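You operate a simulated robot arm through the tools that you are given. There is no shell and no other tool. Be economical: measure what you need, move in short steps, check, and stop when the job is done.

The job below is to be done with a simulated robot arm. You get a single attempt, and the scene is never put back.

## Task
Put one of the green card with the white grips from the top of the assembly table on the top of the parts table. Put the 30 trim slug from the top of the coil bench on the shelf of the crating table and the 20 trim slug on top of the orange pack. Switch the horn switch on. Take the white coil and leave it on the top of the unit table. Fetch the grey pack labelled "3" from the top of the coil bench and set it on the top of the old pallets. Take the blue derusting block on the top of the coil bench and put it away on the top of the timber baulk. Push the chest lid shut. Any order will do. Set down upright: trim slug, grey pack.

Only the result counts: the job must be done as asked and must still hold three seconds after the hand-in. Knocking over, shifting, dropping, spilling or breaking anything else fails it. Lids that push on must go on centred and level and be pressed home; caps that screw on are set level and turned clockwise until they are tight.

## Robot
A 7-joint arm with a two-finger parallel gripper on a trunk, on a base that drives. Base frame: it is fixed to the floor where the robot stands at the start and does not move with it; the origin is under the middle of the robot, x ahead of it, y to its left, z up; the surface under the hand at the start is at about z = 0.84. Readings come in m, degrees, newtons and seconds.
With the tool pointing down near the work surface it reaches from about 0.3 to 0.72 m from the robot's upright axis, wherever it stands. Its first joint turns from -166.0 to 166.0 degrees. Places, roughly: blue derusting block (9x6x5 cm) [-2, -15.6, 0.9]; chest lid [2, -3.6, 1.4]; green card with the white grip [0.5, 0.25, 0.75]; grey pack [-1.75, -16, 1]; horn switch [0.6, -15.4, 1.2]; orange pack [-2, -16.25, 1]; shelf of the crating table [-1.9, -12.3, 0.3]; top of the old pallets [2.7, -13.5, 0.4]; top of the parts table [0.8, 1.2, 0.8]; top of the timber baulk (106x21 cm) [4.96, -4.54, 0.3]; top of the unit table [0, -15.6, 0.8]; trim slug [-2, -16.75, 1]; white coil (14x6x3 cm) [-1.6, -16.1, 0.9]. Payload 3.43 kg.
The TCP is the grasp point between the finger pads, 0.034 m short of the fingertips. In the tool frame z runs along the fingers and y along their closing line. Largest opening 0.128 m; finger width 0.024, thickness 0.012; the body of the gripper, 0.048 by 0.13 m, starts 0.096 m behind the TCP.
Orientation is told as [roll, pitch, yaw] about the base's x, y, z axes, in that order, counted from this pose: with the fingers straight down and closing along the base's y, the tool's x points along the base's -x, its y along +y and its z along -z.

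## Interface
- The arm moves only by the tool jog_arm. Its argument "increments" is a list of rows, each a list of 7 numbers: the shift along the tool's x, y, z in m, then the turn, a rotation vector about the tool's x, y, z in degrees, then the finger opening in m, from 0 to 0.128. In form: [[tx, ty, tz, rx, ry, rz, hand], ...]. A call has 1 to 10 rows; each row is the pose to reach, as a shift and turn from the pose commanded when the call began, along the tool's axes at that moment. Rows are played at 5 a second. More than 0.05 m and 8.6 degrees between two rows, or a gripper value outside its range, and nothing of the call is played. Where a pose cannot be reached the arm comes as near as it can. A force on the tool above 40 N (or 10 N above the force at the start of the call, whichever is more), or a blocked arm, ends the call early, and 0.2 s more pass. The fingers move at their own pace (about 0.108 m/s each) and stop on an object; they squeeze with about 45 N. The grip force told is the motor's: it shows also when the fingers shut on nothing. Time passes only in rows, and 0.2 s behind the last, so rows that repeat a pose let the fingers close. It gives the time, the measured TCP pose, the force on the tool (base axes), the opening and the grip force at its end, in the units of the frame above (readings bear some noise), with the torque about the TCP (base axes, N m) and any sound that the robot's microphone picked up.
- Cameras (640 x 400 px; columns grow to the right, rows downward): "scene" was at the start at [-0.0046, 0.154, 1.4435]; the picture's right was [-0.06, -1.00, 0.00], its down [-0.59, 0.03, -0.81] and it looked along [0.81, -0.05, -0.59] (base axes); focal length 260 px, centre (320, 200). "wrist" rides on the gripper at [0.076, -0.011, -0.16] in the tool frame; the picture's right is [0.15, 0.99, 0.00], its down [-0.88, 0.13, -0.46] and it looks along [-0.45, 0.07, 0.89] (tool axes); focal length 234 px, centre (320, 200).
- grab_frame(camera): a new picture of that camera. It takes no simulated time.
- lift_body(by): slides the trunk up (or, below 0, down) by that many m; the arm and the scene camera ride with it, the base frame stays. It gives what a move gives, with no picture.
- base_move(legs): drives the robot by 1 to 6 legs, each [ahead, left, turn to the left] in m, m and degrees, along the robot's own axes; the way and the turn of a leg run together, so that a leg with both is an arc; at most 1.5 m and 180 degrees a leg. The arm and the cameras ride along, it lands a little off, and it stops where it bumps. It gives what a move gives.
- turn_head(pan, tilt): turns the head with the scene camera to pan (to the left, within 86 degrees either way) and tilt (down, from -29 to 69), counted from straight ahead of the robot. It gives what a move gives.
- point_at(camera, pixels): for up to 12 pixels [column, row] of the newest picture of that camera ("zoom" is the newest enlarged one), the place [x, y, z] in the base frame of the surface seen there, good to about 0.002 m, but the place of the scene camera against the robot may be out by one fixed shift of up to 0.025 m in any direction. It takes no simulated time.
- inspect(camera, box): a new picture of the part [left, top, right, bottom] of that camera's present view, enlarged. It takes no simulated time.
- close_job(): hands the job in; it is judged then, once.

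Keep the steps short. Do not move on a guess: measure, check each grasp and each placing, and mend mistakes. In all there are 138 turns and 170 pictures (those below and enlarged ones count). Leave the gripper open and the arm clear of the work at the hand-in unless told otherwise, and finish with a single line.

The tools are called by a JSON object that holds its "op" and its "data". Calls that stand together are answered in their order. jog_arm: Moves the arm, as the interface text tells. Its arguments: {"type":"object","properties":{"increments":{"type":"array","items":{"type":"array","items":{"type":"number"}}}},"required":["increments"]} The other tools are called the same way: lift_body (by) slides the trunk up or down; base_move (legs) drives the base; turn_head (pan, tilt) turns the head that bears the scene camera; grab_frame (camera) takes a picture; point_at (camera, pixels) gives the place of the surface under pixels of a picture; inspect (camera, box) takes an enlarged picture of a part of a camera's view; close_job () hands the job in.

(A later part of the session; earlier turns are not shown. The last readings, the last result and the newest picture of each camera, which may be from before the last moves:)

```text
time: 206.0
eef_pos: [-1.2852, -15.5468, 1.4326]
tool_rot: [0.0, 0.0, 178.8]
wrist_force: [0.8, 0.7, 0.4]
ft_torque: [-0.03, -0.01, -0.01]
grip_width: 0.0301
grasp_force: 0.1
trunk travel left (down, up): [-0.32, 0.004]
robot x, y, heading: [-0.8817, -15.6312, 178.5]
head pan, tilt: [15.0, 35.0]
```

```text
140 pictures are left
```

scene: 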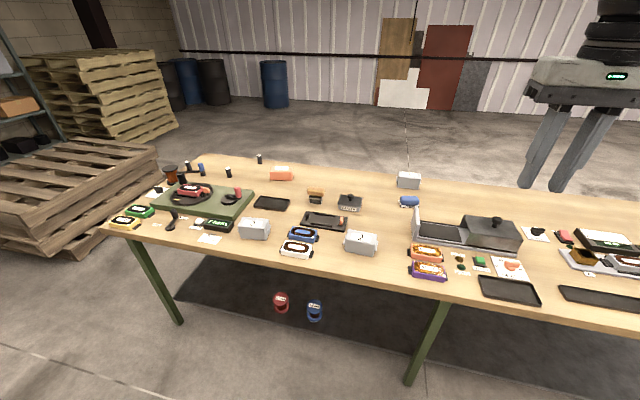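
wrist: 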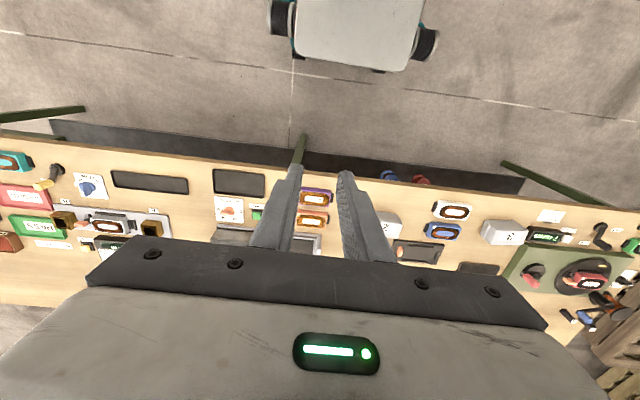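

I enlarge the two halves of the bench to read the labels.

{"op": "inspect", "data": {"camera": "scene", "box": [100, 140, 300, 265]}}

{"op": "inspect", "data": {"camera": "scene", "box": [230, 150, 450, 287]}}

{"op": "point_at", "data": {"camera": "scene", "pixels": [[186, 163], [201, 166], [228, 170], [259, 156], [282, 172], [255, 228], [361, 240], [409, 180], [296, 250], [409, 201], [340, 270]]}}

```text
3.20 times, centred on (200, 202) of scene
```

zoom: 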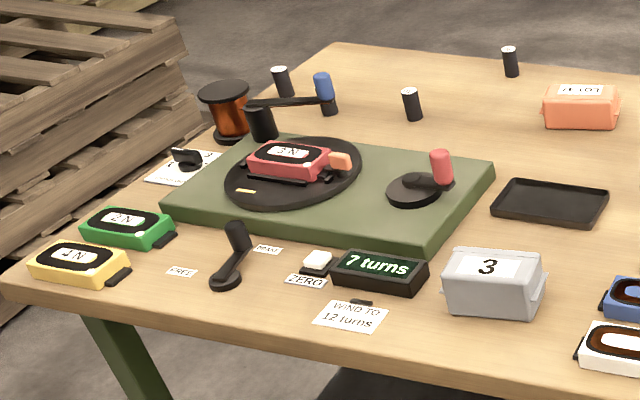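

```text
2.91 times, centred on (340, 218) of scene
```

zoom: 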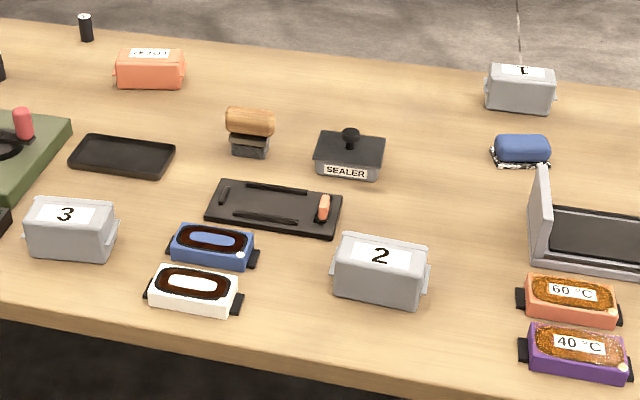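

```text
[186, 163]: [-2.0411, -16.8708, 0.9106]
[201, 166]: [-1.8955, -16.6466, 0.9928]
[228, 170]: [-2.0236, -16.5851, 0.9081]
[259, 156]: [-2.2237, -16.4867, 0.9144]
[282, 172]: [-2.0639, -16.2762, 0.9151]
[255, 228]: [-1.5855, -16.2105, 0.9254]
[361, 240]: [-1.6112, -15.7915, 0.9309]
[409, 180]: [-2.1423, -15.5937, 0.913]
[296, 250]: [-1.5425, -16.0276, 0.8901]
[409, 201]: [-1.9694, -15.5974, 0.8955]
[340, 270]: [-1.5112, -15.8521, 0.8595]
```

All targets are found: white coil (-1.54,-16.03), pack "3" (-1.585,-16.21), derusting block (-1.97,-15.60), orange pack (-2.06,-16.28), and three slugs. I check my base front and the bench edges.

{"op": "point_at", "data": {"camera": "wrist", "pixels": [[355, 62], [300, 50], [420, 60], [355, 30], [300, 160], [420, 200], [290, 140], [510, 170]]}}

{"op": "point_at", "data": {"camera": "scene", "pixels": [[190, 153], [130, 228], [260, 163], [320, 170], [400, 170], [240, 160], [300, 120], [480, 185], [420, 380], [180, 320], [245, 283]]}}

```text
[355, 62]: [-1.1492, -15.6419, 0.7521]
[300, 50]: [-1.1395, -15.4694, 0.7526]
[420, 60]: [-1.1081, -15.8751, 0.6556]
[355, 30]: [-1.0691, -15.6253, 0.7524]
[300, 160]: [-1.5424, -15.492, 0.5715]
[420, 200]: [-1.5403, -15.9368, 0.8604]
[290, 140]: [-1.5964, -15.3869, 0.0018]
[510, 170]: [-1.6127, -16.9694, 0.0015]
```

```text
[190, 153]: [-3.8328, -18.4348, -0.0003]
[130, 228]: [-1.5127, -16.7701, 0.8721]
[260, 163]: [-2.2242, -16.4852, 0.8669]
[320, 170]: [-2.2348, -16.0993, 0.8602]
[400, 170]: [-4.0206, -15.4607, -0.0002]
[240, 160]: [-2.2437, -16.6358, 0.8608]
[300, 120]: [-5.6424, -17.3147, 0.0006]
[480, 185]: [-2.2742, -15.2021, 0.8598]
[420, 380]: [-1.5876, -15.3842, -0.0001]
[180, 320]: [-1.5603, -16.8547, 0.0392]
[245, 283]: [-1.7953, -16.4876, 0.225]
```

My base front is 0.27 m ahead of the axis and 0.75 high, and the bench edge is at x≈-1.49. I will take the near items from this side and the far ones from the west side. I lower the trunk and stand before the white coil.

{"op": "base_move", "data": {"legs": [[0, 0.4, 0], [0.22, 0, 1.3]]}}

{"op": "lift_body", "data": {"by": -0.17}}

{"op": "jog_arm", "data": {"increments": [[0, 0.0, 0.03, 0, 0, 0, 0.09], [0, 0.0, 0.06, 0, 0, 0, 0.09], [0, 0, 0.09, 0, 0, 0, 0.09]]}}

{"op": "grab_frame", "data": {"camera": "wrist"}}

```text
time: 211.7
eef_pos: [-1.516, -15.9539, 1.4314]
tool_rot: [0.0, 0.1, 180.0]
wrist_force: [-0.3, -0.1, 0.1]
ft_torque: [-0.02, 0.01, 0.01]
grip_width: 0.0299
grasp_force: 0.0
trunk travel left (down, up): [-0.32, 0.004]
robot x, y, heading: [-1.1121, -16.0301, 179.9]
head pan, tilt: [15.0, 35.0]
```

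```text
time: 213.6
eef_pos: [-1.5163, -15.9551, 1.2626]
tool_rot: [0.0, 0.0, 180.0]
wrist_force: [-0.6, -0.1, 0.1]
ft_torque: [0.03, -0.02, -0.03]
grip_width: 0.0302
grasp_force: 0.0
trunk travel left (down, up): [-0.15, 0.174]
robot x, y, heading: [-1.1075, -16.0323, 180.0]
head pan, tilt: [15.0, 35.0]
```

```text
time: 214.4
eef_pos: [-1.5156, -15.9549, 1.1723]
tool_rot: [-0.1, -0.1, 179.9]
wrist_force: [0.5, 0.1, -0.3]
ft_torque: [0.0, 0.02, -0.01]
grip_width: 0.09
grasp_force: 0.1
trunk travel left (down, up): [-0.15, 0.174]
robot x, y, heading: [-1.1081, -16.0292, 180.1]
head pan, tilt: [15.0, 35.0]
```

```text
137 pictures are left
```

wrist: 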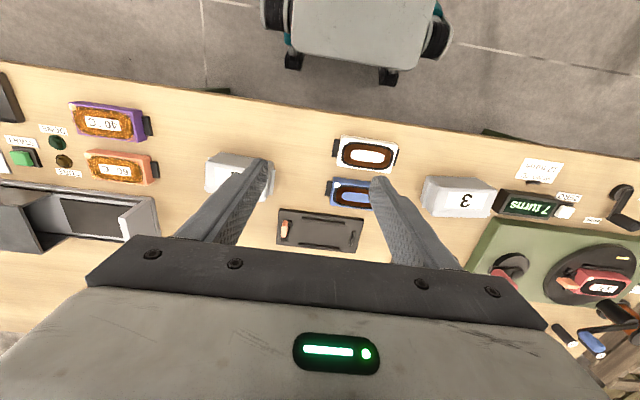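

White coil at (367,154), pack "3" at (460,197). I measure their corners.

{"op": "point_at", "data": {"camera": "wrist", "pixels": [[340, 139], [397, 148], [338, 165], [394, 171], [367, 155], [430, 178], [496, 188], [420, 208], [485, 216], [462, 190], [338, 181], [370, 130]]}}

{"op": "inspect", "data": {"camera": "wrist", "box": [300, 110, 540, 260]}}

```text
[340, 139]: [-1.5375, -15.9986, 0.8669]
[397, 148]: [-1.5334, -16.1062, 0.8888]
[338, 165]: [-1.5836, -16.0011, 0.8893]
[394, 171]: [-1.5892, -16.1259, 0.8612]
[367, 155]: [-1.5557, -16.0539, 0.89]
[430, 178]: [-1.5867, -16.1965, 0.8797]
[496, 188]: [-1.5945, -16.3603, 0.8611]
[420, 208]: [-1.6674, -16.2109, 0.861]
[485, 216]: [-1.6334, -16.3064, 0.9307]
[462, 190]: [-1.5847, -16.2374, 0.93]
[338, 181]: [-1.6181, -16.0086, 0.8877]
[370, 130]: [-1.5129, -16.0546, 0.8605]
```

```text
2.67 times, centred on (420, 185) of wrist
```

zoom: 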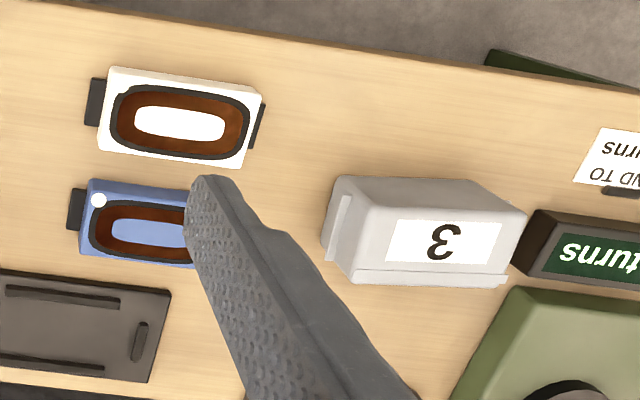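

I take finer corner readings from the enlarged picture.

{"op": "point_at", "data": {"camera": "zoom", "pixels": [[120, 73], [255, 95], [106, 145], [238, 162], [180, 122], [92, 185], [190, 195], [345, 180], [465, 182], [520, 215], [355, 268], [505, 272]]}}

```text
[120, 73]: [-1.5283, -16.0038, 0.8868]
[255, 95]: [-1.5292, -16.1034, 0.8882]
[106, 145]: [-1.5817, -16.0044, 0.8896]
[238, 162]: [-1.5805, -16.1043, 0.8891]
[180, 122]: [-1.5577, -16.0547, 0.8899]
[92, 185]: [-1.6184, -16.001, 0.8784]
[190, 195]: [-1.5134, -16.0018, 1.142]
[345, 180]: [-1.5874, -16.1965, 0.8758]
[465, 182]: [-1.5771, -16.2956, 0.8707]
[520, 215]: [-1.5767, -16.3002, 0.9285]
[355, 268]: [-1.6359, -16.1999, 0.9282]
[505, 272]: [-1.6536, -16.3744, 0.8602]
```

The coil is axis-aligned and 6 cm wide in x, centred at (-1.555,-16.054), with the blue coil 2.5 cm behind it. I turn the hand 90° above it.

{"op": "jog_arm", "data": {"increments": [[-0.004, 0.01, 0.01, 0, 0, 8.5, 0.076], [-0.008, 0.02, 0.02, 0, 0, 17, 0.076], [-0.012, 0.03, 0.03, 0, 0, 25.5, 0.076], [-0.016, 0.04, 0.04, 0, 0, 34, 0.076], [-0.02, 0.05, 0.05, 0, 0, 42.5, 0.076], [-0.024, 0.06, 0.06, 0, 0, 51, 0.076], [-0.028, 0.07, 0.07, 0, 0, 59.5, 0.076], [-0.032, 0.08, 0.08, 0, 0, 68, 0.076], [-0.036, 0.09, 0.09, 0, 0, 76.5, 0.076], [-0.0364, 0.099, 0.1, 0, 0, 85, 0.076]]}}

```text
time: 216.6
eef_pos: [-1.5519, -16.0535, 1.073]
tool_rot: [0.0, -0.1, 94.8]
wrist_force: [-0.9, 0.1, 0.5]
ft_torque: [0.02, 0.02, 0.04]
grip_width: 0.0759
grasp_force: 0.0
trunk travel left (down, up): [-0.15, 0.174]
robot x, y, heading: [-1.1064, -16.03, 179.8]
head pan, tilt: [15.0, 35.0]
```

I finish the turn and lower to z≈0.94, just above the coil, and check.

{"op": "jog_arm", "data": {"increments": [[0, 0, 0.03, 0, 0, 4.8, 0.076], [0, 0, 0.07, 0, 0, 4.8, 0.076], [0, 0, 0.11, 0, 0, 4.8, 0.076], [0, 0, 0.133, 0, 0, 4.8, 0.076], [0, 0, 0.133, 0, 0, 4.8, 0.076]]}}

{"op": "grab_frame", "data": {"camera": "wrist"}}

```text
time: 217.8
eef_pos: [-1.5522, -16.0532, 0.9404]
tool_rot: [0.0, 0.0, 90.1]
wrist_force: [0.8, 0.1, 0.5]
ft_torque: [-0.01, 0.0, -0.01]
grip_width: 0.0758
grasp_force: 0.0
trunk travel left (down, up): [-0.15, 0.174]
robot x, y, heading: [-1.1066, -16.0274, 179.8]
head pan, tilt: [15.0, 35.0]
```

```text
135 pictures are left
```

wrist: 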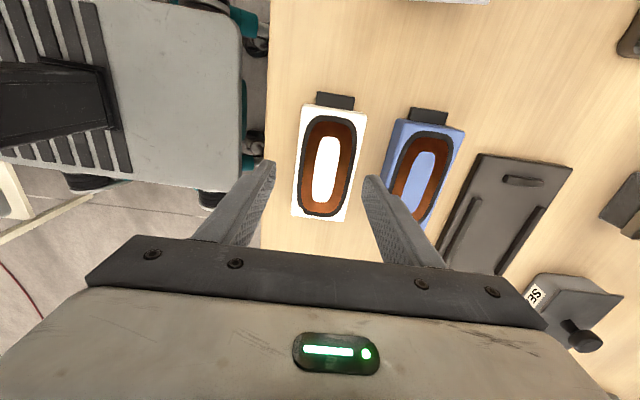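

The right finger lines up with the gap between the coils. I go down and close.

{"op": "jog_arm", "data": {"increments": [[0, 0, 0.02, 0, 0, 0, 0.076], [0, 0, 0.035, 0, 0, 0, 0.076], [0, 0, 0.043, 0, 0, 0, 0.076], [0, 0, 0.043, 0, 0, 0, 0.06], [0, 0, 0.043, 0, 0, 0, 0.04], [0, 0, 0.043, 0, 0, 0, 0.04], [0, 0, 0.02, 0, 0, 0, 0.04], [0, 0, -0.03, 0, 0, 0, 0.04], [0, 0, -0.08, 0, 0, 0, 0.04], [0, 0, -0.13, 0, 0, 0, 0.04]]}}

{"op": "grab_frame", "data": {"camera": "wrist"}}

```text
time: 220.0
eef_pos: [-1.5517, -16.0543, 1.0708]
tool_rot: [-0.1, 0.0, 90.2]
wrist_force: [0.3, -0.3, -3.5]
ft_torque: [-0.01, -0.04, 0.0]
grip_width: 0.0576
grasp_force: 45.1
trunk travel left (down, up): [-0.15, 0.174]
robot x, y, heading: [-1.1067, -16.0332, 180.0]
head pan, tilt: [15.0, 35.0]
```

```text
134 pictures are left
```

wrist: 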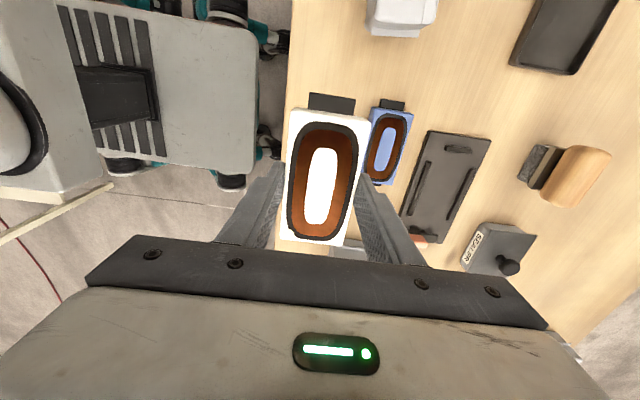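

The coil is held (width 0.058). I back off and go round to the north side of the unit table, facing −y.

{"op": "base_move", "data": {"legs": [[-0.2, 0, 0], [0, -1.2, 0], [0, 0, 90], [0, 0.8, 0]]}}

{"op": "turn_head", "data": {"pan": 12, "tilt": 30}}

{"op": "grab_frame", "data": {"camera": "scene"}}

```text
time: 244.6
eef_pos: [-0.08, -15.2886, 1.0701]
tool_rot: [0.1, 0.1, 179.7]
wrist_force: [-0.2, -0.9, -3.0]
ft_torque: [0.04, 0.03, 0.0]
grip_width: 0.0572
grasp_force: 45.1
trunk travel left (down, up): [-0.15, 0.174]
robot x, y, heading: [-0.099, -14.8455, -90.8]
head pan, tilt: [15.0, 35.0]
```

```text
time: 245.2
eef_pos: [-0.081, -15.2887, 1.069]
tool_rot: [0.0, 0.0, 179.7]
wrist_force: [-0.4, 0.1, -2.9]
ft_torque: [0.01, 0.0, -0.03]
grip_width: 0.0575
grasp_force: 44.9
trunk travel left (down, up): [-0.15, 0.174]
robot x, y, heading: [-0.1041, -14.844, -90.9]
head pan, tilt: [12.0, 30.0]
```

```text
133 pictures are left
```

scene: 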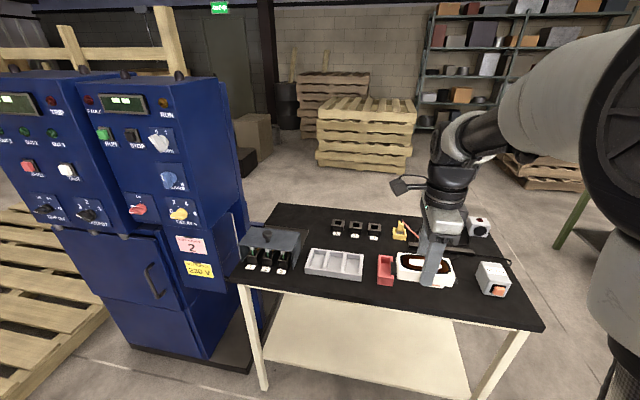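

The unit table has several things on it. I measure the free black areas near the front edge and in the middle.

{"op": "point_at", "data": {"camera": "scene", "pixels": [[320, 290], [440, 305], [235, 277], [540, 328], [335, 245], [395, 288], [365, 250], [480, 300], [385, 255], [300, 225], [490, 265], [335, 278]]}}

{"op": "inspect", "data": {"camera": "scene", "box": [0, 70, 240, 220]}}

{"op": "grab_frame", "data": {"camera": "wrist"}}

```text
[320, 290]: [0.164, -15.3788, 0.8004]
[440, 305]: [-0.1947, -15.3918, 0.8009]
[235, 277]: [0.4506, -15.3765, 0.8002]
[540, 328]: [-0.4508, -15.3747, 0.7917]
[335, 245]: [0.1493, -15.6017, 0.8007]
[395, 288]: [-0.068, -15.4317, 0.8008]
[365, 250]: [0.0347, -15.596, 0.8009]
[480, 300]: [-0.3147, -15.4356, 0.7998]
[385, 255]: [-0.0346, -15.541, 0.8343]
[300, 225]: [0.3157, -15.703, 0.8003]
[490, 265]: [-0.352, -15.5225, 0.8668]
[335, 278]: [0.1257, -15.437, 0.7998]
```

```text
2.67 times, centred on (120, 145) of scene
```

zoom: 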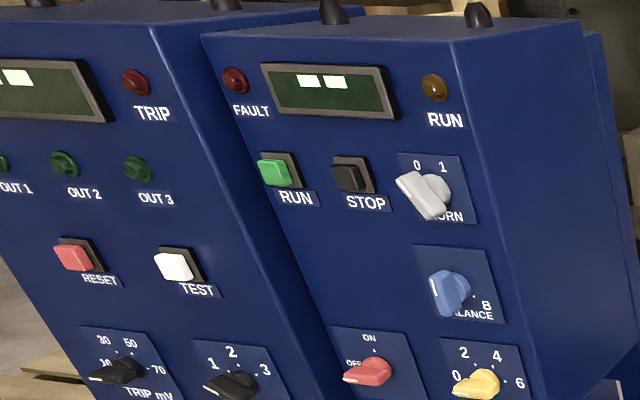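

```text
131 pictures are left
```

wrist: 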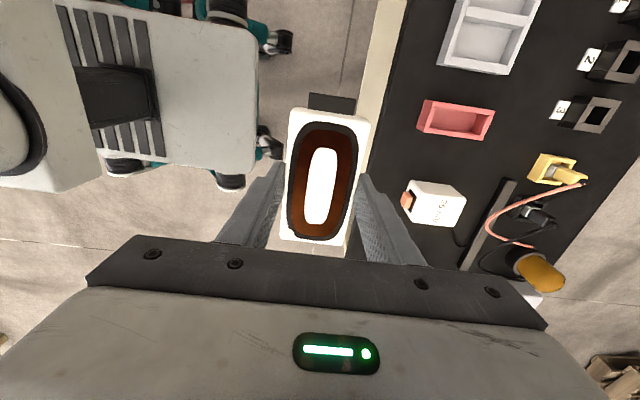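

I measure the gap between the red bin (455,120) and the white box (433,203), and the strip in front of them.

{"op": "point_at", "data": {"camera": "wrist", "pixels": [[400, 100], [372, 150], [418, 132], [487, 138], [404, 183], [460, 190], [445, 160], [500, 170], [510, 150], [460, 165], [435, 90], [550, 140]]}}

```text
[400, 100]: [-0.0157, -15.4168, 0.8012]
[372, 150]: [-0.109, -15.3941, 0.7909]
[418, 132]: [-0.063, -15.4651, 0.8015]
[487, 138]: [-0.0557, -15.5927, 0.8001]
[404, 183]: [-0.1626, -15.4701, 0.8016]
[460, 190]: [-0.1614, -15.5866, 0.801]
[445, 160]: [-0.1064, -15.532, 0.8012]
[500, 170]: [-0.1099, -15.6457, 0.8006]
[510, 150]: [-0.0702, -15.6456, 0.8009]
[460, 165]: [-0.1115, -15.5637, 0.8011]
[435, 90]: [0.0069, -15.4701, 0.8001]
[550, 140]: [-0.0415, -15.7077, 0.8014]
```

The strip behind the bin (y≈-15.64) may be roomier. I move the base forward 0.2 m and left 0.15 m, and the hand forward, to look from above.

{"op": "base_move", "data": {"legs": [[0.2, 0.17, 0.9]]}}

{"op": "jog_arm", "data": {"increments": [[0, 0.045, -0.02, 0, 0, 0, 0.04], [0, 0.08, -0.04, 0, 0, 0, 0.04]]}}

{"op": "grab_frame", "data": {"camera": "wrist"}}

{"op": "point_at", "data": {"camera": "wrist", "pixels": [[400, 100], [372, 150], [450, 150], [487, 138], [404, 183], [460, 190], [445, 120], [500, 170], [510, 150], [460, 165], [435, 90], [480, 110]]}}

```text
time: 247.5
eef_pos: [0.0959, -15.4873, 1.0705]
tool_rot: [-0.1, 0.0, -179.5]
wrist_force: [-0.4, 0.4, -1.8]
ft_torque: [0.0, -0.02, 0.02]
grip_width: 0.057
grasp_force: 45.0
trunk travel left (down, up): [-0.15, 0.174]
robot x, y, heading: [0.0707, -15.0437, -89.9]
head pan, tilt: [12.0, 30.0]
```

```text
time: 248.1
eef_pos: [0.0964, -15.5693, 1.1109]
tool_rot: [-0.1, 0.0, -179.3]
wrist_force: [0.1, 0.3, -2.1]
ft_torque: [0.01, -0.01, 0.0]
grip_width: 0.0571
grasp_force: 45.1
trunk travel left (down, up): [-0.15, 0.174]
robot x, y, heading: [0.0671, -15.0475, -90.1]
head pan, tilt: [12.0, 30.0]
```

```text
130 pictures are left
```

wrist: 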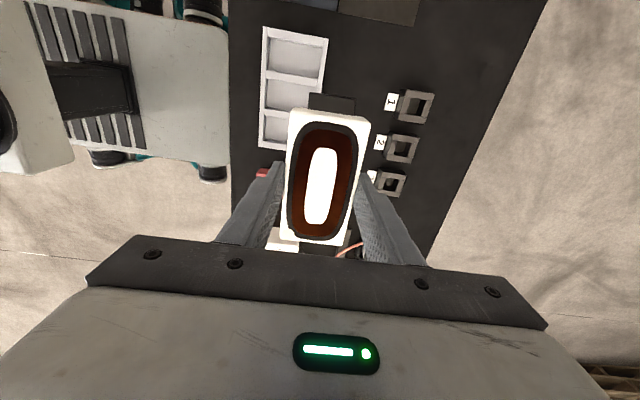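

```text
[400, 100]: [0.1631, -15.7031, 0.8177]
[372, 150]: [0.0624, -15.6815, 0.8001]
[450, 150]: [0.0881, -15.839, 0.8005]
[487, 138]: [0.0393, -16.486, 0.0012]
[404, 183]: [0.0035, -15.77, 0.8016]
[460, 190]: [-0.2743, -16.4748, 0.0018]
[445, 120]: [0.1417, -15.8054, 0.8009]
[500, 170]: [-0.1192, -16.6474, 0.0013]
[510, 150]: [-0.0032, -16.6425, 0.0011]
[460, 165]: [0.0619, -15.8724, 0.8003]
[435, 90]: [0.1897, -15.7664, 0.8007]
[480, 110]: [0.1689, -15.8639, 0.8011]
```

There is wide free black table at the top right of the picture, around (370–430,50). I measure its borders.

{"op": "point_at", "data": {"camera": "wrist", "pixels": [[327, 35], [322, 80], [385, 60], [388, 95], [375, 28], [420, 30], [450, 50], [400, 10], [405, 85], [350, 80], [390, 110], [355, 30]]}}

```text
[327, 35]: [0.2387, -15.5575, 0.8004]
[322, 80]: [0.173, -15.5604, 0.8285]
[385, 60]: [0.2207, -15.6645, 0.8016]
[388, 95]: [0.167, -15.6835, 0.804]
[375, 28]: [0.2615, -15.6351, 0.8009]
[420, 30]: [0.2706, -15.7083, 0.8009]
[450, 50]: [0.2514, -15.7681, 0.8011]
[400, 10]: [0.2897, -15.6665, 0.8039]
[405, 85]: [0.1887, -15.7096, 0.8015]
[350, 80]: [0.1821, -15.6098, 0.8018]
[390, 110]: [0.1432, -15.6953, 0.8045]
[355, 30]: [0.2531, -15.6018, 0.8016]
```

Free area confirmed: y −15.57 to −15.68, x 0.06–0.29. I place the coil at (0.19,-15.63), lowering to just above contact.

{"op": "jog_arm", "data": {"increments": [[0.03, 0.02, 0.03, 0, 0, 0, 0.04], [0.06, 0.04, 0.06, 0, 0, 0, 0.04], [0.0936, 0.061, 0.08, 0, 0, 0, 0.04], [0.0936, 0.061, 0.12, 0, 0, 0, 0.04], [0.0936, 0.061, 0.16, 0, 0, 0, 0.04], [0.0936, 0.061, 0.2, 0, 0, 0, 0.04], [0.0936, 0.061, 0.24, 0, 0, 0, 0.04], [0.0936, 0.061, 0.262, 0, 0, 0, 0.04], [0.0936, 0.061, 0.272, 0, 0, 0, 0.04], [0.0936, 0.061, 0.272, 0, 0, 0, 0.04]]}}

{"op": "grab_frame", "data": {"camera": "wrist"}}

```text
time: 250.3
eef_pos: [0.1912, -15.6291, 0.8376]
tool_rot: [0.0, 0.0, -179.4]
wrist_force: [0.1, 0.6, -3.2]
ft_torque: [0.04, -0.02, 0.02]
grip_width: 0.0573
grasp_force: 44.5
trunk travel left (down, up): [-0.15, 0.174]
robot x, y, heading: [0.0694, -15.0433, -90.2]
head pan, tilt: [12.0, 30.0]
```

```text
129 pictures are left
```

wrist: 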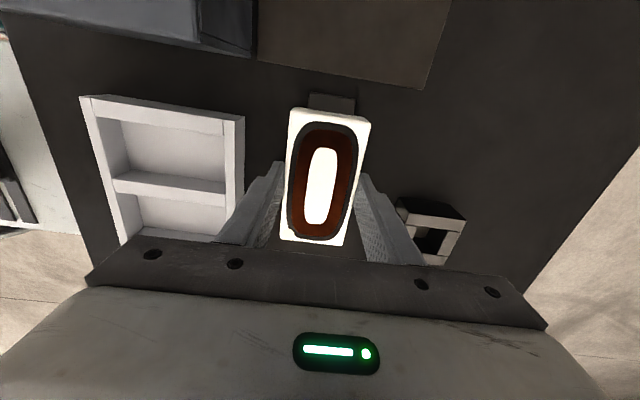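

The surroundings are clear. I lower 2 mm, open moderately and rise.

{"op": "jog_arm", "data": {"increments": [[0, 0, 0.002, 0, 0, 0, 0.04], [0, 0, 0.002, 0, 0, 0, 0.07], [0, 0, 0.002, 0, 0, 0, 0.07], [0, 0, 0.002, 0, 0, 0, 0.07], [0, 0, -0.03, 0, 0, 0, 0.07], [0, 0, -0.07, 0, 0, 0, 0.07], [0, 0, -0.12, 0, 0, 0, 0.07], [0, 0, -0.17, 0, 0, 0, 0.07], [0, 0, -0.22, 0, 0, 0, 0.07]]}}

{"op": "grab_frame", "data": {"camera": "wrist"}}

{"op": "inspect", "data": {"camera": "scene", "box": [0, 50, 320, 250]}}

```text
time: 252.3
eef_pos: [0.1904, -15.6277, 1.058]
tool_rot: [0.0, -0.1, -179.5]
wrist_force: [-0.2, 0.1, 0.8]
ft_torque: [0.01, -0.04, 0.01]
grip_width: 0.0698
grasp_force: 0.2
trunk travel left (down, up): [-0.15, 0.174]
robot x, y, heading: [0.0715, -15.043, -90.0]
head pan, tilt: [12.0, 30.0]
```

```text
128 pictures are left
```

wrist: 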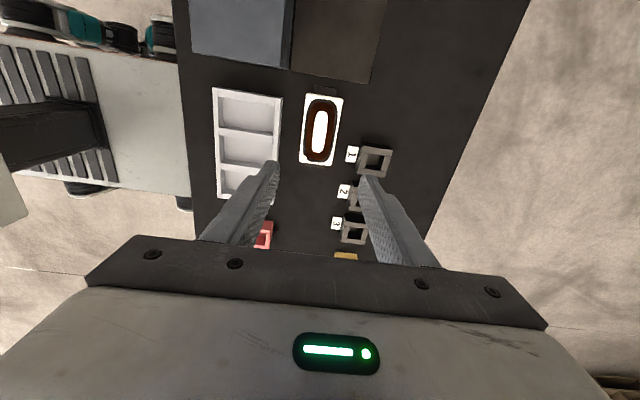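

```text
2.00 times, centred on (160, 150) of scene
```

zoom: 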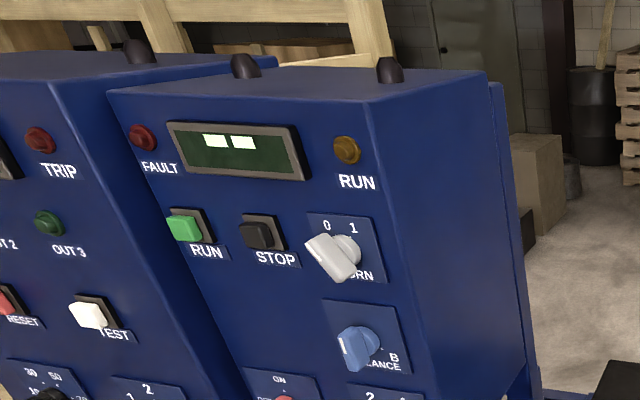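

The coil lies flat on the unit table. Now the horn switch: I back off and stand in front of the cabinet to see the knob.

{"op": "base_move", "data": {"legs": [[-0.45, 0, 0], [0, 0.45, 0]]}}

{"op": "turn_head", "data": {"pan": 0, "tilt": 15}}

{"op": "grab_frame", "data": {"camera": "scene"}}

```text
time: 259.5
eef_pos: [0.6447, -15.1761, 1.0573]
tool_rot: [0.0, -0.1, -179.1]
wrist_force: [0.2, -0.1, 0.2]
ft_torque: [0.01, 0.0, 0.02]
grip_width: 0.07
grasp_force: 0.1
trunk travel left (down, up): [-0.15, 0.174]
robot x, y, heading: [0.5156, -14.5925, -89.5]
head pan, tilt: [12.0, 30.0]
```

```text
time: 260.2
eef_pos: [0.6447, -15.1755, 1.0587]
tool_rot: [0.1, 0.0, -179.2]
wrist_force: [0.0, -0.4, -0.4]
ft_torque: [0.02, 0.03, 0.01]
grip_width: 0.0701
grasp_force: 0.1
trunk travel left (down, up): [-0.15, 0.174]
robot x, y, heading: [0.5162, -14.5927, -89.2]
head pan, tilt: [0.0, 15.0]
```

```text
126 pictures are left
```

scene: 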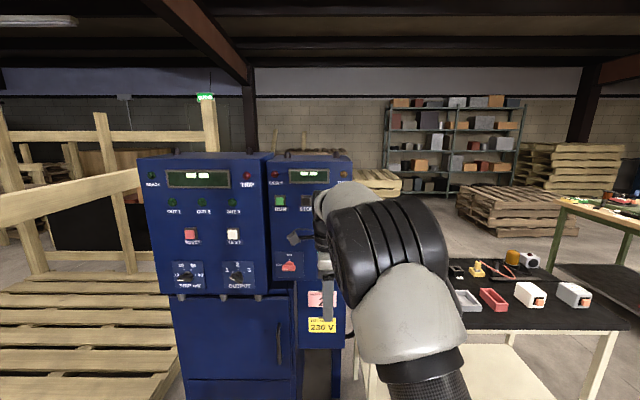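

The arm hides the knob. I turn the hand level (fingers toward the cabinet), pulled back to y≈-15.1, so that the wrist camera can see the panel.

{"op": "jog_arm", "data": {"increments": [[0, -0.01, -0.014, -8.5, 0, 0, 0.06], [0, -0.02, -0.028, -17, 0, 0, 0.06], [0, -0.03, -0.042, -25.5, 0, 0, 0.06], [0, -0.04, -0.056, -34, 0, 0, 0.06], [0, -0.05, -0.07, -42.5, 0, 0, 0.06], [0, -0.06, -0.084, -51, 0, 0, 0.06], [0, -0.07, -0.098, -59.5, 0, 0, 0.06], [0, -0.08, -0.112, -68, 0, 0, 0.06], [0, -0.08, -0.126, -76.5, 0, 0, 0.06], [0, -0.08, -0.14, -85, 0, 0, 0.06]]}}

{"op": "grab_frame", "data": {"camera": "wrist"}}

{"op": "grab_frame", "data": {"camera": "scene"}}

```text
time: 262.2
eef_pos: [0.8288, -15.0102, 1.1382]
tool_rot: [60.6, 24.5, -153.9]
wrist_force: [-1.7, 0.3, 0.0]
ft_torque: [0.0, -0.04, 0.04]
grip_width: 0.0601
grasp_force: 0.0
out of reach, approached as far as the arm can: row 7, 8
trunk travel left (down, up): [-0.15, 0.174]
robot x, y, heading: [0.5171, -14.5909, -89.6]
head pan, tilt: [0.0, 15.0]
stopped in row 9: the arm was blocked; the commanded pose is now the measured one
```

```text
125 pictures are left
```

wrist: 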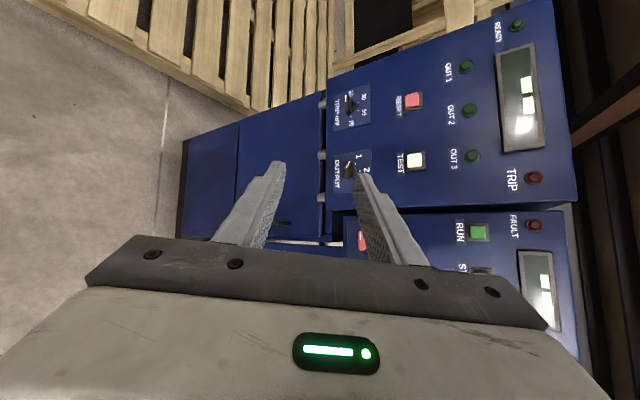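

```text
124 pictures are left
```

scene: 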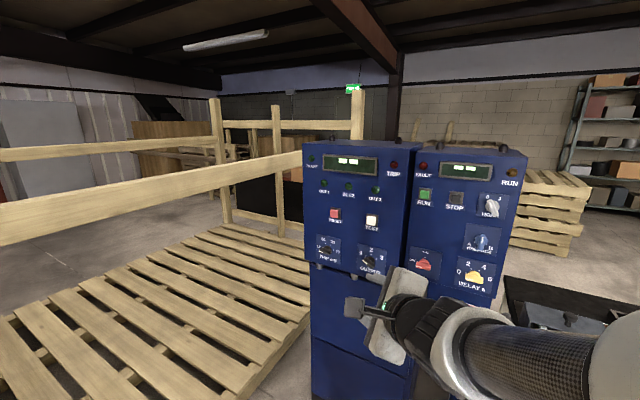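

The knob is now visible at (489,208) in the scene. I enlarge and measure it.

{"op": "inspect", "data": {"camera": "scene", "box": [410, 150, 530, 225]}}

{"op": "point_at", "data": {"camera": "scene", "pixels": [[489, 203], [495, 210], [480, 195], [475, 210], [440, 165], [355, 170], [400, 300], [250, 280]]}}

```text
5.33 times, centred on (470, 188) of scene
```

zoom: 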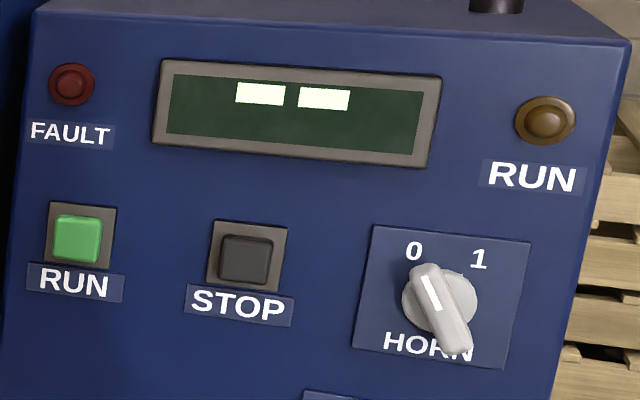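

```text
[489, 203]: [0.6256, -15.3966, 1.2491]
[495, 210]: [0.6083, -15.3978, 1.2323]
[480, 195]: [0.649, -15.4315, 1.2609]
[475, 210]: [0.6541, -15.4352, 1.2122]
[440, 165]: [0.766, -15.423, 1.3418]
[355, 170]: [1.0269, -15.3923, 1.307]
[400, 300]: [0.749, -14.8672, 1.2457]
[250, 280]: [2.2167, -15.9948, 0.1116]
```

The knob is a bar with its pointer at "0", about 25–30° left of upright. It must turn clockwise to "1". I measure the bar precisely.

{"op": "point_at", "data": {"camera": "zoom", "pixels": [[420, 270], [432, 295], [445, 320], [458, 345], [440, 308], [425, 312], [470, 290], [412, 290], [414, 250], [478, 260], [380, 235], [520, 250]]}}

```text
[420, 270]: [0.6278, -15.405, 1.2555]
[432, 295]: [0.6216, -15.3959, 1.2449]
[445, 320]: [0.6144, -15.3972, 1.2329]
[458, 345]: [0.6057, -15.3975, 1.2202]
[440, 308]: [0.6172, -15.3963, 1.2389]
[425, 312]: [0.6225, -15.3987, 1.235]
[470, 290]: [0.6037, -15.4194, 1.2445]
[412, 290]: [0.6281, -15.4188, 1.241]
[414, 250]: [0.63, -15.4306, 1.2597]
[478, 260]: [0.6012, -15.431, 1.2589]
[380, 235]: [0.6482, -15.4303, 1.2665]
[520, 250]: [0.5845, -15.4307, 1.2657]
```

The bar centre is near (0.617, z 1.238), tilted 32°, and needs about a 60° clockwise turn. The last hand posture hit a joint limit. I turn the hand to the neutral level posture (fingers toward −y, closing sideways) at TCP (0.60,-15.15,1.20).

{"op": "jog_arm", "data": {"increments": [[-0.0217, 0.0158, -0.006, -0.15, -3.82, -7.25, 0.06], [-0.0435, 0.0316, -0.012, -0.3, -7.63, -14.5, 0.06], [-0.0652, 0.0474, -0.018, -0.45, -11.45, -21.76, 0.06], [-0.087, 0.0632, -0.024, -0.6, -15.27, -29.0, 0.06], [-0.1087, 0.079, -0.03, -0.76, -19.1, -36.27, 0.06], [-0.1304, 0.0948, -0.036, -0.9, -22.9, -43.5, 0.06], [-0.1522, 0.1106, -0.042, -1.06, -26.7, -50.8, 0.06], [-0.174, 0.1264, -0.048, -1.2, -30.5, -58.0, 0.06], [-0.1957, 0.1422, -0.054, -1.37, -34.35, -65.3, 0.06], [-0.2174, 0.158, -0.0603, -1.52, -38.17, -72.5, 0.06]]}}

{"op": "jog_arm", "data": {"increments": [[0, 0, 0, -0.15, -3.7, -7.2, 0.06], [0, 0, 0, -0.3, -7.5, -14.4, 0.06], [0, 0, 0, -0.45, -11.3, -21.6, 0.06], [0, 0, 0, -0.6, -15.1, -28.8, 0.06]]}}

{"op": "grab_frame", "data": {"camera": "wrist"}}

```text
time: 264.4
eef_pos: [0.6084, -15.1475, 1.2098]
tool_rot: [63.2, -58.7, -153.3]
wrist_force: [-0.6, 0.3, -1.2]
ft_torque: [-0.11, 0.01, 0.0]
grip_width: 0.0602
grasp_force: 0.0
trunk travel left (down, up): [-0.15, 0.174]
robot x, y, heading: [0.5173, -14.5897, -89.3]
head pan, tilt: [0.0, 15.0]
```

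```text
time: 265.4
eef_pos: [0.604, -15.1484, 1.2026]
tool_rot: [-122.5, -89.4, 32.6]
wrist_force: [-0.8, -0.2, -0.5]
ft_torque: [0.0, -0.03, -0.01]
grip_width: 0.06
grasp_force: 0.1
trunk travel left (down, up): [-0.15, 0.174]
robot x, y, heading: [0.5181, -14.5937, -89.5]
head pan, tilt: [0.0, 15.0]
```

```text
122 pictures are left
```

wrist: 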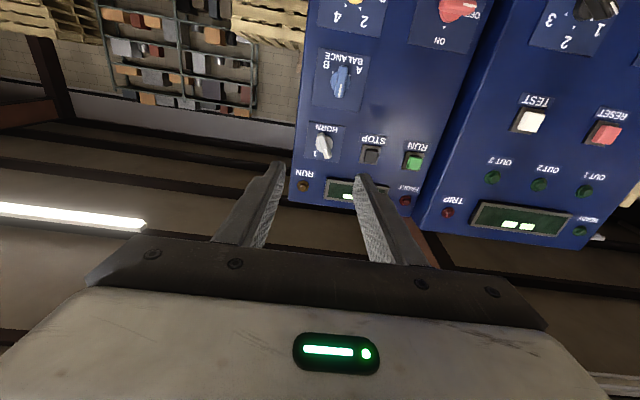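

The hand is level. The wrist camera sees the knob at (323,147), upside down. I enlarge and measure it.

{"op": "inspect", "data": {"camera": "wrist", "box": [290, 110, 370, 160]}}

{"op": "point_at", "data": {"camera": "zoom", "pixels": [[215, 250], [240, 290], [265, 330], [250, 300], [300, 290], [350, 250], [260, 260], [290, 340]]}}

```text
8.00 times, centred on (330, 135) of wrist
```

zoom: 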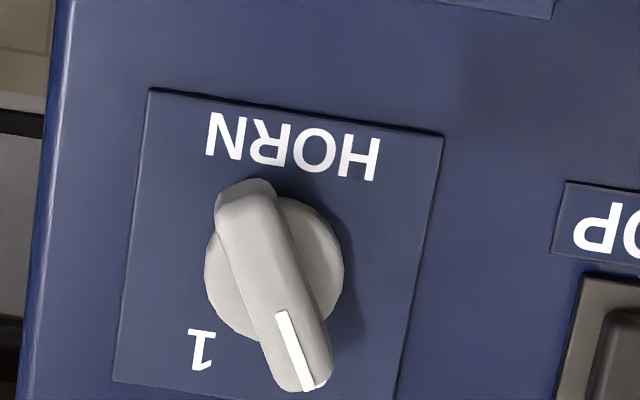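

```text
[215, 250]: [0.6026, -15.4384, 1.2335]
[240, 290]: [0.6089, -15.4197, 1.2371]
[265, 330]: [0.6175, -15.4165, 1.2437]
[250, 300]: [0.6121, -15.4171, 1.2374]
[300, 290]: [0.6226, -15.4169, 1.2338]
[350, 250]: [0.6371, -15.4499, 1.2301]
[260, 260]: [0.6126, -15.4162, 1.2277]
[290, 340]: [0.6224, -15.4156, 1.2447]
```

I measure the bar's ends and sides.

{"op": "point_at", "data": {"camera": "zoom", "pixels": [[245, 200], [300, 380], [272, 288], [235, 250], [300, 250], [250, 300], [318, 310], [283, 320], [260, 230]]}}

```text
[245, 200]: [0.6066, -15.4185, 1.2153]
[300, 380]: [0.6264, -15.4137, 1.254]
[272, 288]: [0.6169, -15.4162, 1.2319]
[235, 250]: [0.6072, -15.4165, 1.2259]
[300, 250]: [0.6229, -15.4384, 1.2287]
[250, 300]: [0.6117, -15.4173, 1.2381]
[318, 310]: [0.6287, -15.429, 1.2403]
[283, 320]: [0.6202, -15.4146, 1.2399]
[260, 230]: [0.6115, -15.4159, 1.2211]
```

The bar is centred at (0.6165, z 1.235), front y≈-15.416, tilted about 28°, on a base disc ending at y≈-15.438. I drive 0.2 m nearer while the hand stays well short of the panel.

{"op": "base_move", "data": {"legs": [[0.17, 0, 0]]}}

```text
time: 266.8
eef_pos: [0.6059, -15.3182, 1.2028]
tool_rot: [-133.1, -89.6, 43.2]
wrist_force: [-0.2, 0.8, 0.6]
ft_torque: [-0.02, 0.0, 0.02]
grip_width: 0.0596
grasp_force: 0.1
trunk travel left (down, up): [-0.15, 0.174]
robot x, y, heading: [0.5204, -14.7596, -89.7]
head pan, tilt: [0.0, 15.0]
```

Now I align sideways and in height, turn −28° to match the bar, and check with the camera before going in.

{"op": "jog_arm", "data": {"increments": [[-0.01, 0.004, 0, 0, 0, -7, 0.05], [-0.02, 0.008, 0, 0, 0, -14, 0.05], [-0.03, 0.0106, 0, 0, 0, -21, 0.05], [-0.0319, 0.0106, 0, 0, 0, -28, 0.05], [-0.0319, 0.0106, 0, 0, 0, -28, 0.05]]}}

{"op": "grab_frame", "data": {"camera": "wrist"}}

```text
time: 268.0
eef_pos: [0.6163, -15.3179, 1.235]
tool_rot: [-90.5, -61.6, 0.6]
wrist_force: [-0.4, 0.0, -0.3]
ft_torque: [0.01, 0.01, -0.01]
grip_width: 0.0498
grasp_force: 0.0
trunk travel left (down, up): [-0.15, 0.174]
robot x, y, heading: [0.5202, -14.7616, -89.3]
head pan, tilt: [0.0, 15.0]
```

```text
120 pictures are left
```

wrist: 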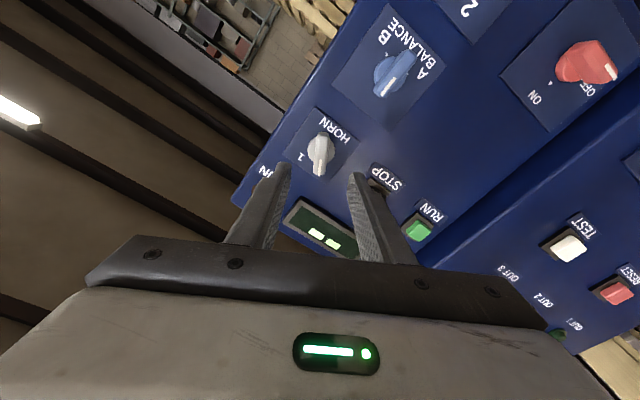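

The bar lines up between the fingers. I move in 0.08 m and close.

{"op": "jog_arm", "data": {"increments": [[0, 0, 0.03, 0, 0, 0, 0.05], [0, 0, 0.055, 0, 0, 0, 0.05], [0, 0, 0.07, 0, 0, 0, 0.05], [0, 0, 0.079, 0, 0, 0, 0.05], [0, 0, 0.079, 0, 0, 0, 0.03], [0, 0, 0.079, 0, 0, 0, 0.0], [0, 0, 0.079, 0, 0, 0, 0.0]]}}

{"op": "grab_frame", "data": {"camera": "wrist"}}

```text
time: 269.6
eef_pos: [0.618, -15.3975, 1.2348]
tool_rot: [-90.5, -61.7, 0.7]
wrist_force: [3.0, -0.7, -1.5]
ft_torque: [-0.18, 0.08, 0.17]
grip_width: 0.0147
grasp_force: 45.4
trunk travel left (down, up): [-0.15, 0.174]
robot x, y, heading: [0.5201, -14.7641, -89.6]
head pan, tilt: [0.0, 15.0]
```

```text
119 pictures are left
```

wrist: 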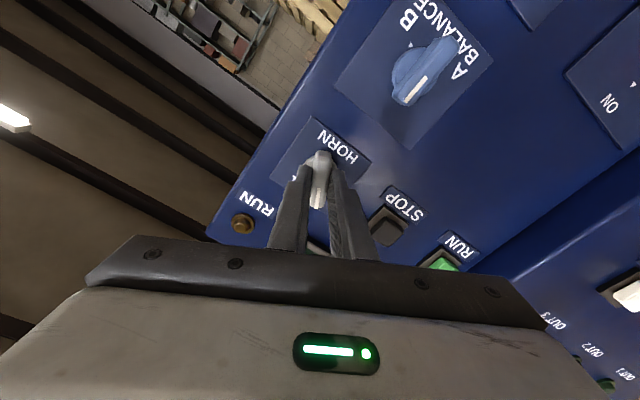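

The bar is gripped (width 0.0147). I turn it clockwise 58° in steps.

{"op": "jog_arm", "data": {"increments": [[0, 0, 0, 0, 0, 8, 0], [0, 0, 0, 0, 0, 16, 0], [0, 0, 0, 0, 0, 24, 0], [0, 0, 0, 0, 0, 32, 0], [0, 0, 0, 0, 0, 40, 0], [0, 0, 0, 0, 0, 48, 0], [0, 0, 0, 0, 0, 55, 0], [0, 0, 0, 0, 0, 60, 0]]}}

{"op": "grab_frame", "data": {"camera": "wrist"}}

```text
time: 271.4
eef_pos: [0.6178, -15.3968, 1.234]
tool_rot: [90.4, -58.4, 179.9]
wrist_force: [10.4, -1.1, -3.3]
ft_torque: [-0.16, 1.29, -0.37]
grip_width: 0.0149
grasp_force: 45.4
trunk travel left (down, up): [-0.15, 0.174]
robot x, y, heading: [0.5208, -14.7608, -89.3]
head pan, tilt: [0.0, 15.0]
```

```text
118 pictures are left
```

wrist: 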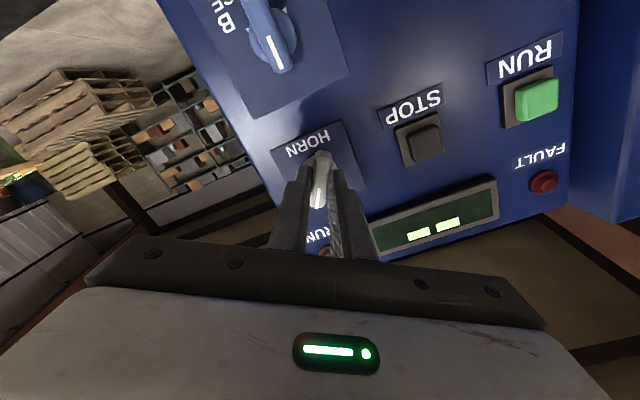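

The bar turned with the hand to about +31°, and the torque rose as at an end stop. I open, back out and look.

{"op": "jog_arm", "data": {"increments": [[0, 0, 0, 0, 0, 0, 0.03], [0, 0, 0, 0, 0, 0, 0.05], [0, 0, 0, 0, 0, 0, 0.05], [0, 0, -0.04, 0, 0, 0, 0.05], [0, 0, -0.08, 0, 0, 0, 0.05], [0, 0, -0.1, 0, 0, -8, 0.05], [0, 0, -0.1, 0, 0, -16, 0.05], [0, 0, -0.1, 0, 0, -24, 0.05], [0, 0, -0.1, 0, 0, -32, 0.05]]}}

{"op": "inspect", "data": {"camera": "wrist", "box": [240, 70, 400, 170]}}

```text
time: 273.4
eef_pos: [0.6144, -15.2964, 1.2352]
tool_rot: [-123.3, -89.5, 33.4]
wrist_force: [0.7, 0.1, 0.7]
ft_torque: [0.01, -0.03, 0.01]
grip_width: 0.05
grasp_force: 0.0
trunk travel left (down, up): [-0.15, 0.174]
robot x, y, heading: [0.52, -14.7576, -89.5]
head pan, tilt: [0.0, 15.0]
```

```text
4.00 times, centred on (320, 120) of wrist
```

zoom: 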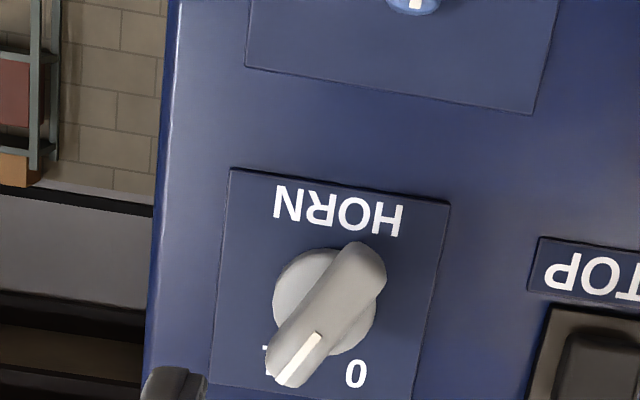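

The pointer is at "1": the horn switch is on. I back off and turn the hand vertical again.

{"op": "base_move", "data": {"legs": [[-0.35, 0, 0]]}}

{"op": "jog_arm", "data": {"increments": [[0, -0.01, -0.01, 0, 8.5, 0, 0.09], [0, -0.02, -0.02, 0, 17, 0, 0.1], [0, -0.03, -0.03, 0, 25.5, 0, 0.1], [0, -0.04, -0.04, 0, 34, 0, 0.1], [0, -0.05, -0.05, 0, 42.5, 0, 0.1], [0, -0.06, -0.06, 0, 51, 0, 0.1], [0, -0.07, -0.07, 0, 59.5, 0, 0.1], [0, -0.08, -0.08, 0, 68, 0, 0.1], [0, -0.09, -0.08, 0, 76.5, 0, 0.1], [0, -0.09, -0.08, 0, 85, 0, 0.1]]}}

{"op": "base_move", "data": {"legs": [[0, -1.3, 0], [0, 0, -90], [0, 1.2, 0]]}}

```text
time: 275.7
eef_pos: [0.6127, -14.9484, 1.234]
tool_rot: [-131.9, -89.5, 41.9]
wrist_force: [0.0, 0.1, 0.4]
ft_torque: [0.0, 0.03, -0.01]
grip_width: 0.0502
grasp_force: 0.0
trunk travel left (down, up): [-0.15, 0.174]
robot x, y, heading: [0.5163, -14.4132, -89.6]
head pan, tilt: [0.0, 15.0]
```

```text
time: 276.6
eef_pos: [0.6325, -14.9447, 1.1917]
tool_rot: [13.5, -56.1, -93.6]
wrist_force: [-0.3, -3.5, 8.4]
ft_torque: [1.05, 0.23, 0.02]
grip_width: 0.0999
grasp_force: 0.0
trunk travel left (down, up): [-0.15, 0.174]
robot x, y, heading: [0.5183, -14.4126, -89.6]
head pan, tilt: [0.0, 15.0]
stopped in row 4: the arm was blocked; the commanded pose is now the measured one
```

```text
time: 299.8
eef_pos: [-1.2981, -15.2592, 1.1919]
tool_rot: [14.2, -55.9, 177.0]
wrist_force: [0.2, -0.4, -1.0]
ft_torque: [-0.04, 0.03, -0.04]
grip_width: 0.1001
grasp_force: 0.0
trunk travel left (down, up): [-0.15, 0.174]
robot x, y, heading: [-0.7674, -15.1311, -178.6]
head pan, tilt: [0.0, 15.0]
stopped in leg 3: the robot was blocked; the commanded pose is now the measured one
```

The arm stopped against a limit, and the base bumped the unit table corner at its back. I move away from that corner and turn the hand to vertical with a slight lift.

{"op": "base_move", "data": {"legs": [[0.22, -0.03, -1.4]]}}

{"op": "jog_arm", "data": {"increments": [[-0.006, 0.001, -0.004, 1.56, 8.01, 0.41, 0.1], [-0.012, 0.002, -0.008, 3.1, 16.0, 0.83, 0.1], [-0.018, 0.003, -0.012, 4.67, 24.0, 1.24, 0.1], [-0.024, 0.004, -0.016, 6.23, 32.0, 1.66, 0.1], [-0.03, 0.005, -0.02, 7.8, 40.1, 2.07, 0.1], [-0.036, 0.006, -0.024, 9.3, 48.1, 2.5, 0.1], [-0.0414, 0.0069, -0.027, 10.9, 56.1, 2.9, 0.1]]}}

{"op": "turn_head", "data": {"pan": 30, "tilt": 30}}

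{"op": "grab_frame", "data": {"camera": "scene"}}

```text
time: 301.4
eef_pos: [-1.5204, -15.2146, 1.1865]
tool_rot: [14.6, -55.1, 175.0]
wrist_force: [1.1, -0.3, -1.0]
ft_torque: [-0.01, 0.19, 0.05]
grip_width: 0.0998
grasp_force: 0.0
trunk travel left (down, up): [-0.15, 0.174]
robot x, y, heading: [-0.9861, -15.1024, -180.1]
head pan, tilt: [0.0, 15.0]
```

```text
time: 303.0
eef_pos: [-1.5203, -15.2144, 1.2369]
tool_rot: [0.1, 0.9, 179.6]
wrist_force: [0.3, 0.5, 0.9]
ft_torque: [-0.03, 0.04, -0.01]
grip_width: 0.0999
grasp_force: 0.0
trunk travel left (down, up): [-0.15, 0.174]
robot x, y, heading: [-0.9874, -15.1061, -179.9]
head pan, tilt: [0.0, 15.0]
```

```text
time: 304.0
eef_pos: [-1.5208, -15.2143, 1.2389]
tool_rot: [0.1, 0.6, 179.8]
wrist_force: [0.1, 0.5, -0.1]
ft_torque: [0.02, 0.01, 0.03]
grip_width: 0.1
grasp_force: 0.1
trunk travel left (down, up): [-0.15, 0.174]
robot x, y, heading: [-0.9879, -15.1036, -179.9]
head pan, tilt: [30.0, 30.0]
```

```text
116 pictures are left
```

scene: 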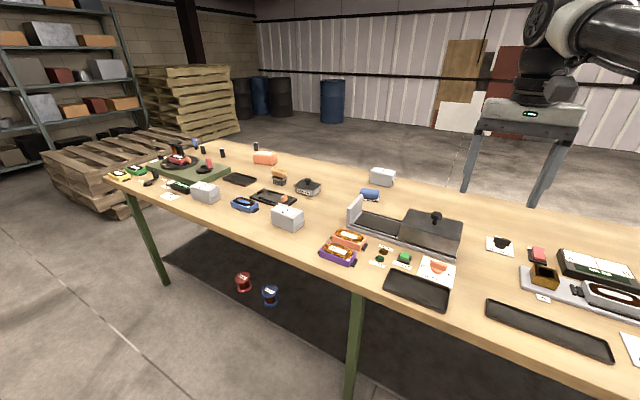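

All stands as before. I strafe left to the pack "3" and look from above.

{"op": "base_move", "data": {"legs": [[0, 1.13, 0], [0.07, 0, 0]]}}

{"op": "jog_arm", "data": {"increments": [[0, -0.01, 0.01, 0, 0, 8.5, 0.1], [0, -0.02, 0.02, 0, 0, 17, 0.1], [0, -0.03, 0.03, 0, 0, 25.5, 0.1], [0, -0.04, 0.04, 0, 0, 34, 0.1], [0, -0.05, 0.05, 0, 0, 42.5, 0.1], [0, -0.06, 0.06, 0, 0, 51, 0.1], [0, -0.07, 0.06, 0, 0, 59.5, 0.1], [0, -0.08, 0.06, 0, 0, 68, 0.1], [0, -0.08, 0.06, 0, 0, 76.5, 0.1], [0, -0.08, 0.06, 0, 0, 85, 0.1]]}}

{"op": "grab_frame", "data": {"camera": "wrist"}}

```text
time: 315.8
eef_pos: [-1.5893, -16.3529, 1.2359]
tool_rot: [0.2, 0.7, 179.5]
wrist_force: [-0.5, -0.1, 0.5]
ft_torque: [0.01, 0.0, 0.0]
grip_width: 0.1001
grasp_force: 0.1
trunk travel left (down, up): [-0.15, 0.174]
robot x, y, heading: [-1.0554, -16.2441, 180.1]
head pan, tilt: [30.0, 30.0]
```

```text
time: 318.0
eef_pos: [-1.5873, -16.2733, 1.1767]
tool_rot: [-0.7, 0.2, 94.5]
wrist_force: [0.0, 0.1, 0.1]
ft_torque: [0.02, 0.0, 0.02]
grip_width: 0.1
grasp_force: 0.2
trunk travel left (down, up): [-0.15, 0.174]
robot x, y, heading: [-1.055, -16.2445, 179.9]
head pan, tilt: [30.0, 30.0]
```

```text
115 pictures are left
```

wrist: 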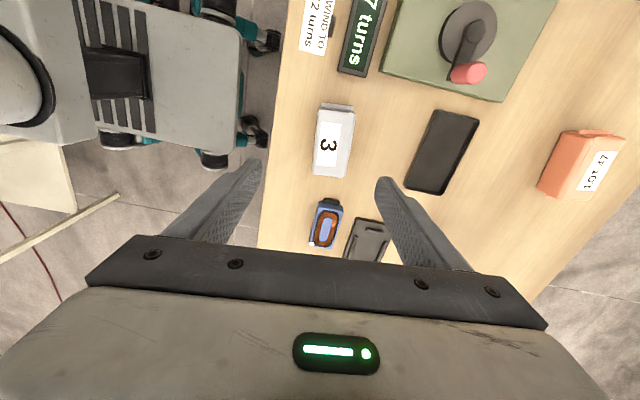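

Pack "3" is at (333,140). I measure its top corners.

{"op": "inspect", "data": {"camera": "wrist", "box": [280, 80, 400, 200]}}

{"op": "point_at", "data": {"camera": "wrist", "pixels": [[322, 108], [352, 110], [316, 172], [345, 175], [333, 140], [370, 150], [352, 72], [334, 170]]}}

```text
3.33 times, centred on (340, 140) of wrist
```

zoom: 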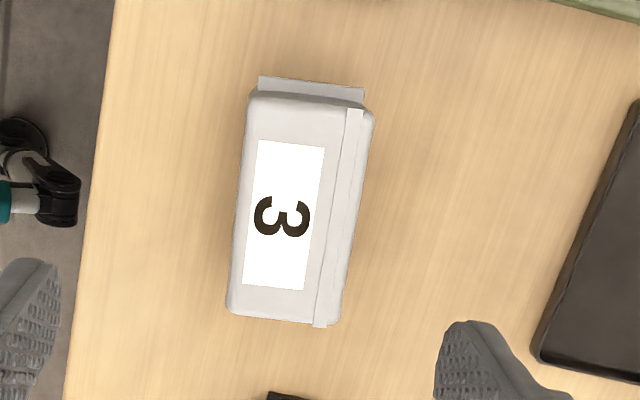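

```text
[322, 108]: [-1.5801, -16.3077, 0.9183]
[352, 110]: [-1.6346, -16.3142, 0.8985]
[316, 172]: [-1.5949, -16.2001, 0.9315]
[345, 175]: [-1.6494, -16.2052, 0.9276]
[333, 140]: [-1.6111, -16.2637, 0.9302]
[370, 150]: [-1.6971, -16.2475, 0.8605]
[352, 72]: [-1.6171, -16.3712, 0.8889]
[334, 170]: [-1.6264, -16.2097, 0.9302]
```

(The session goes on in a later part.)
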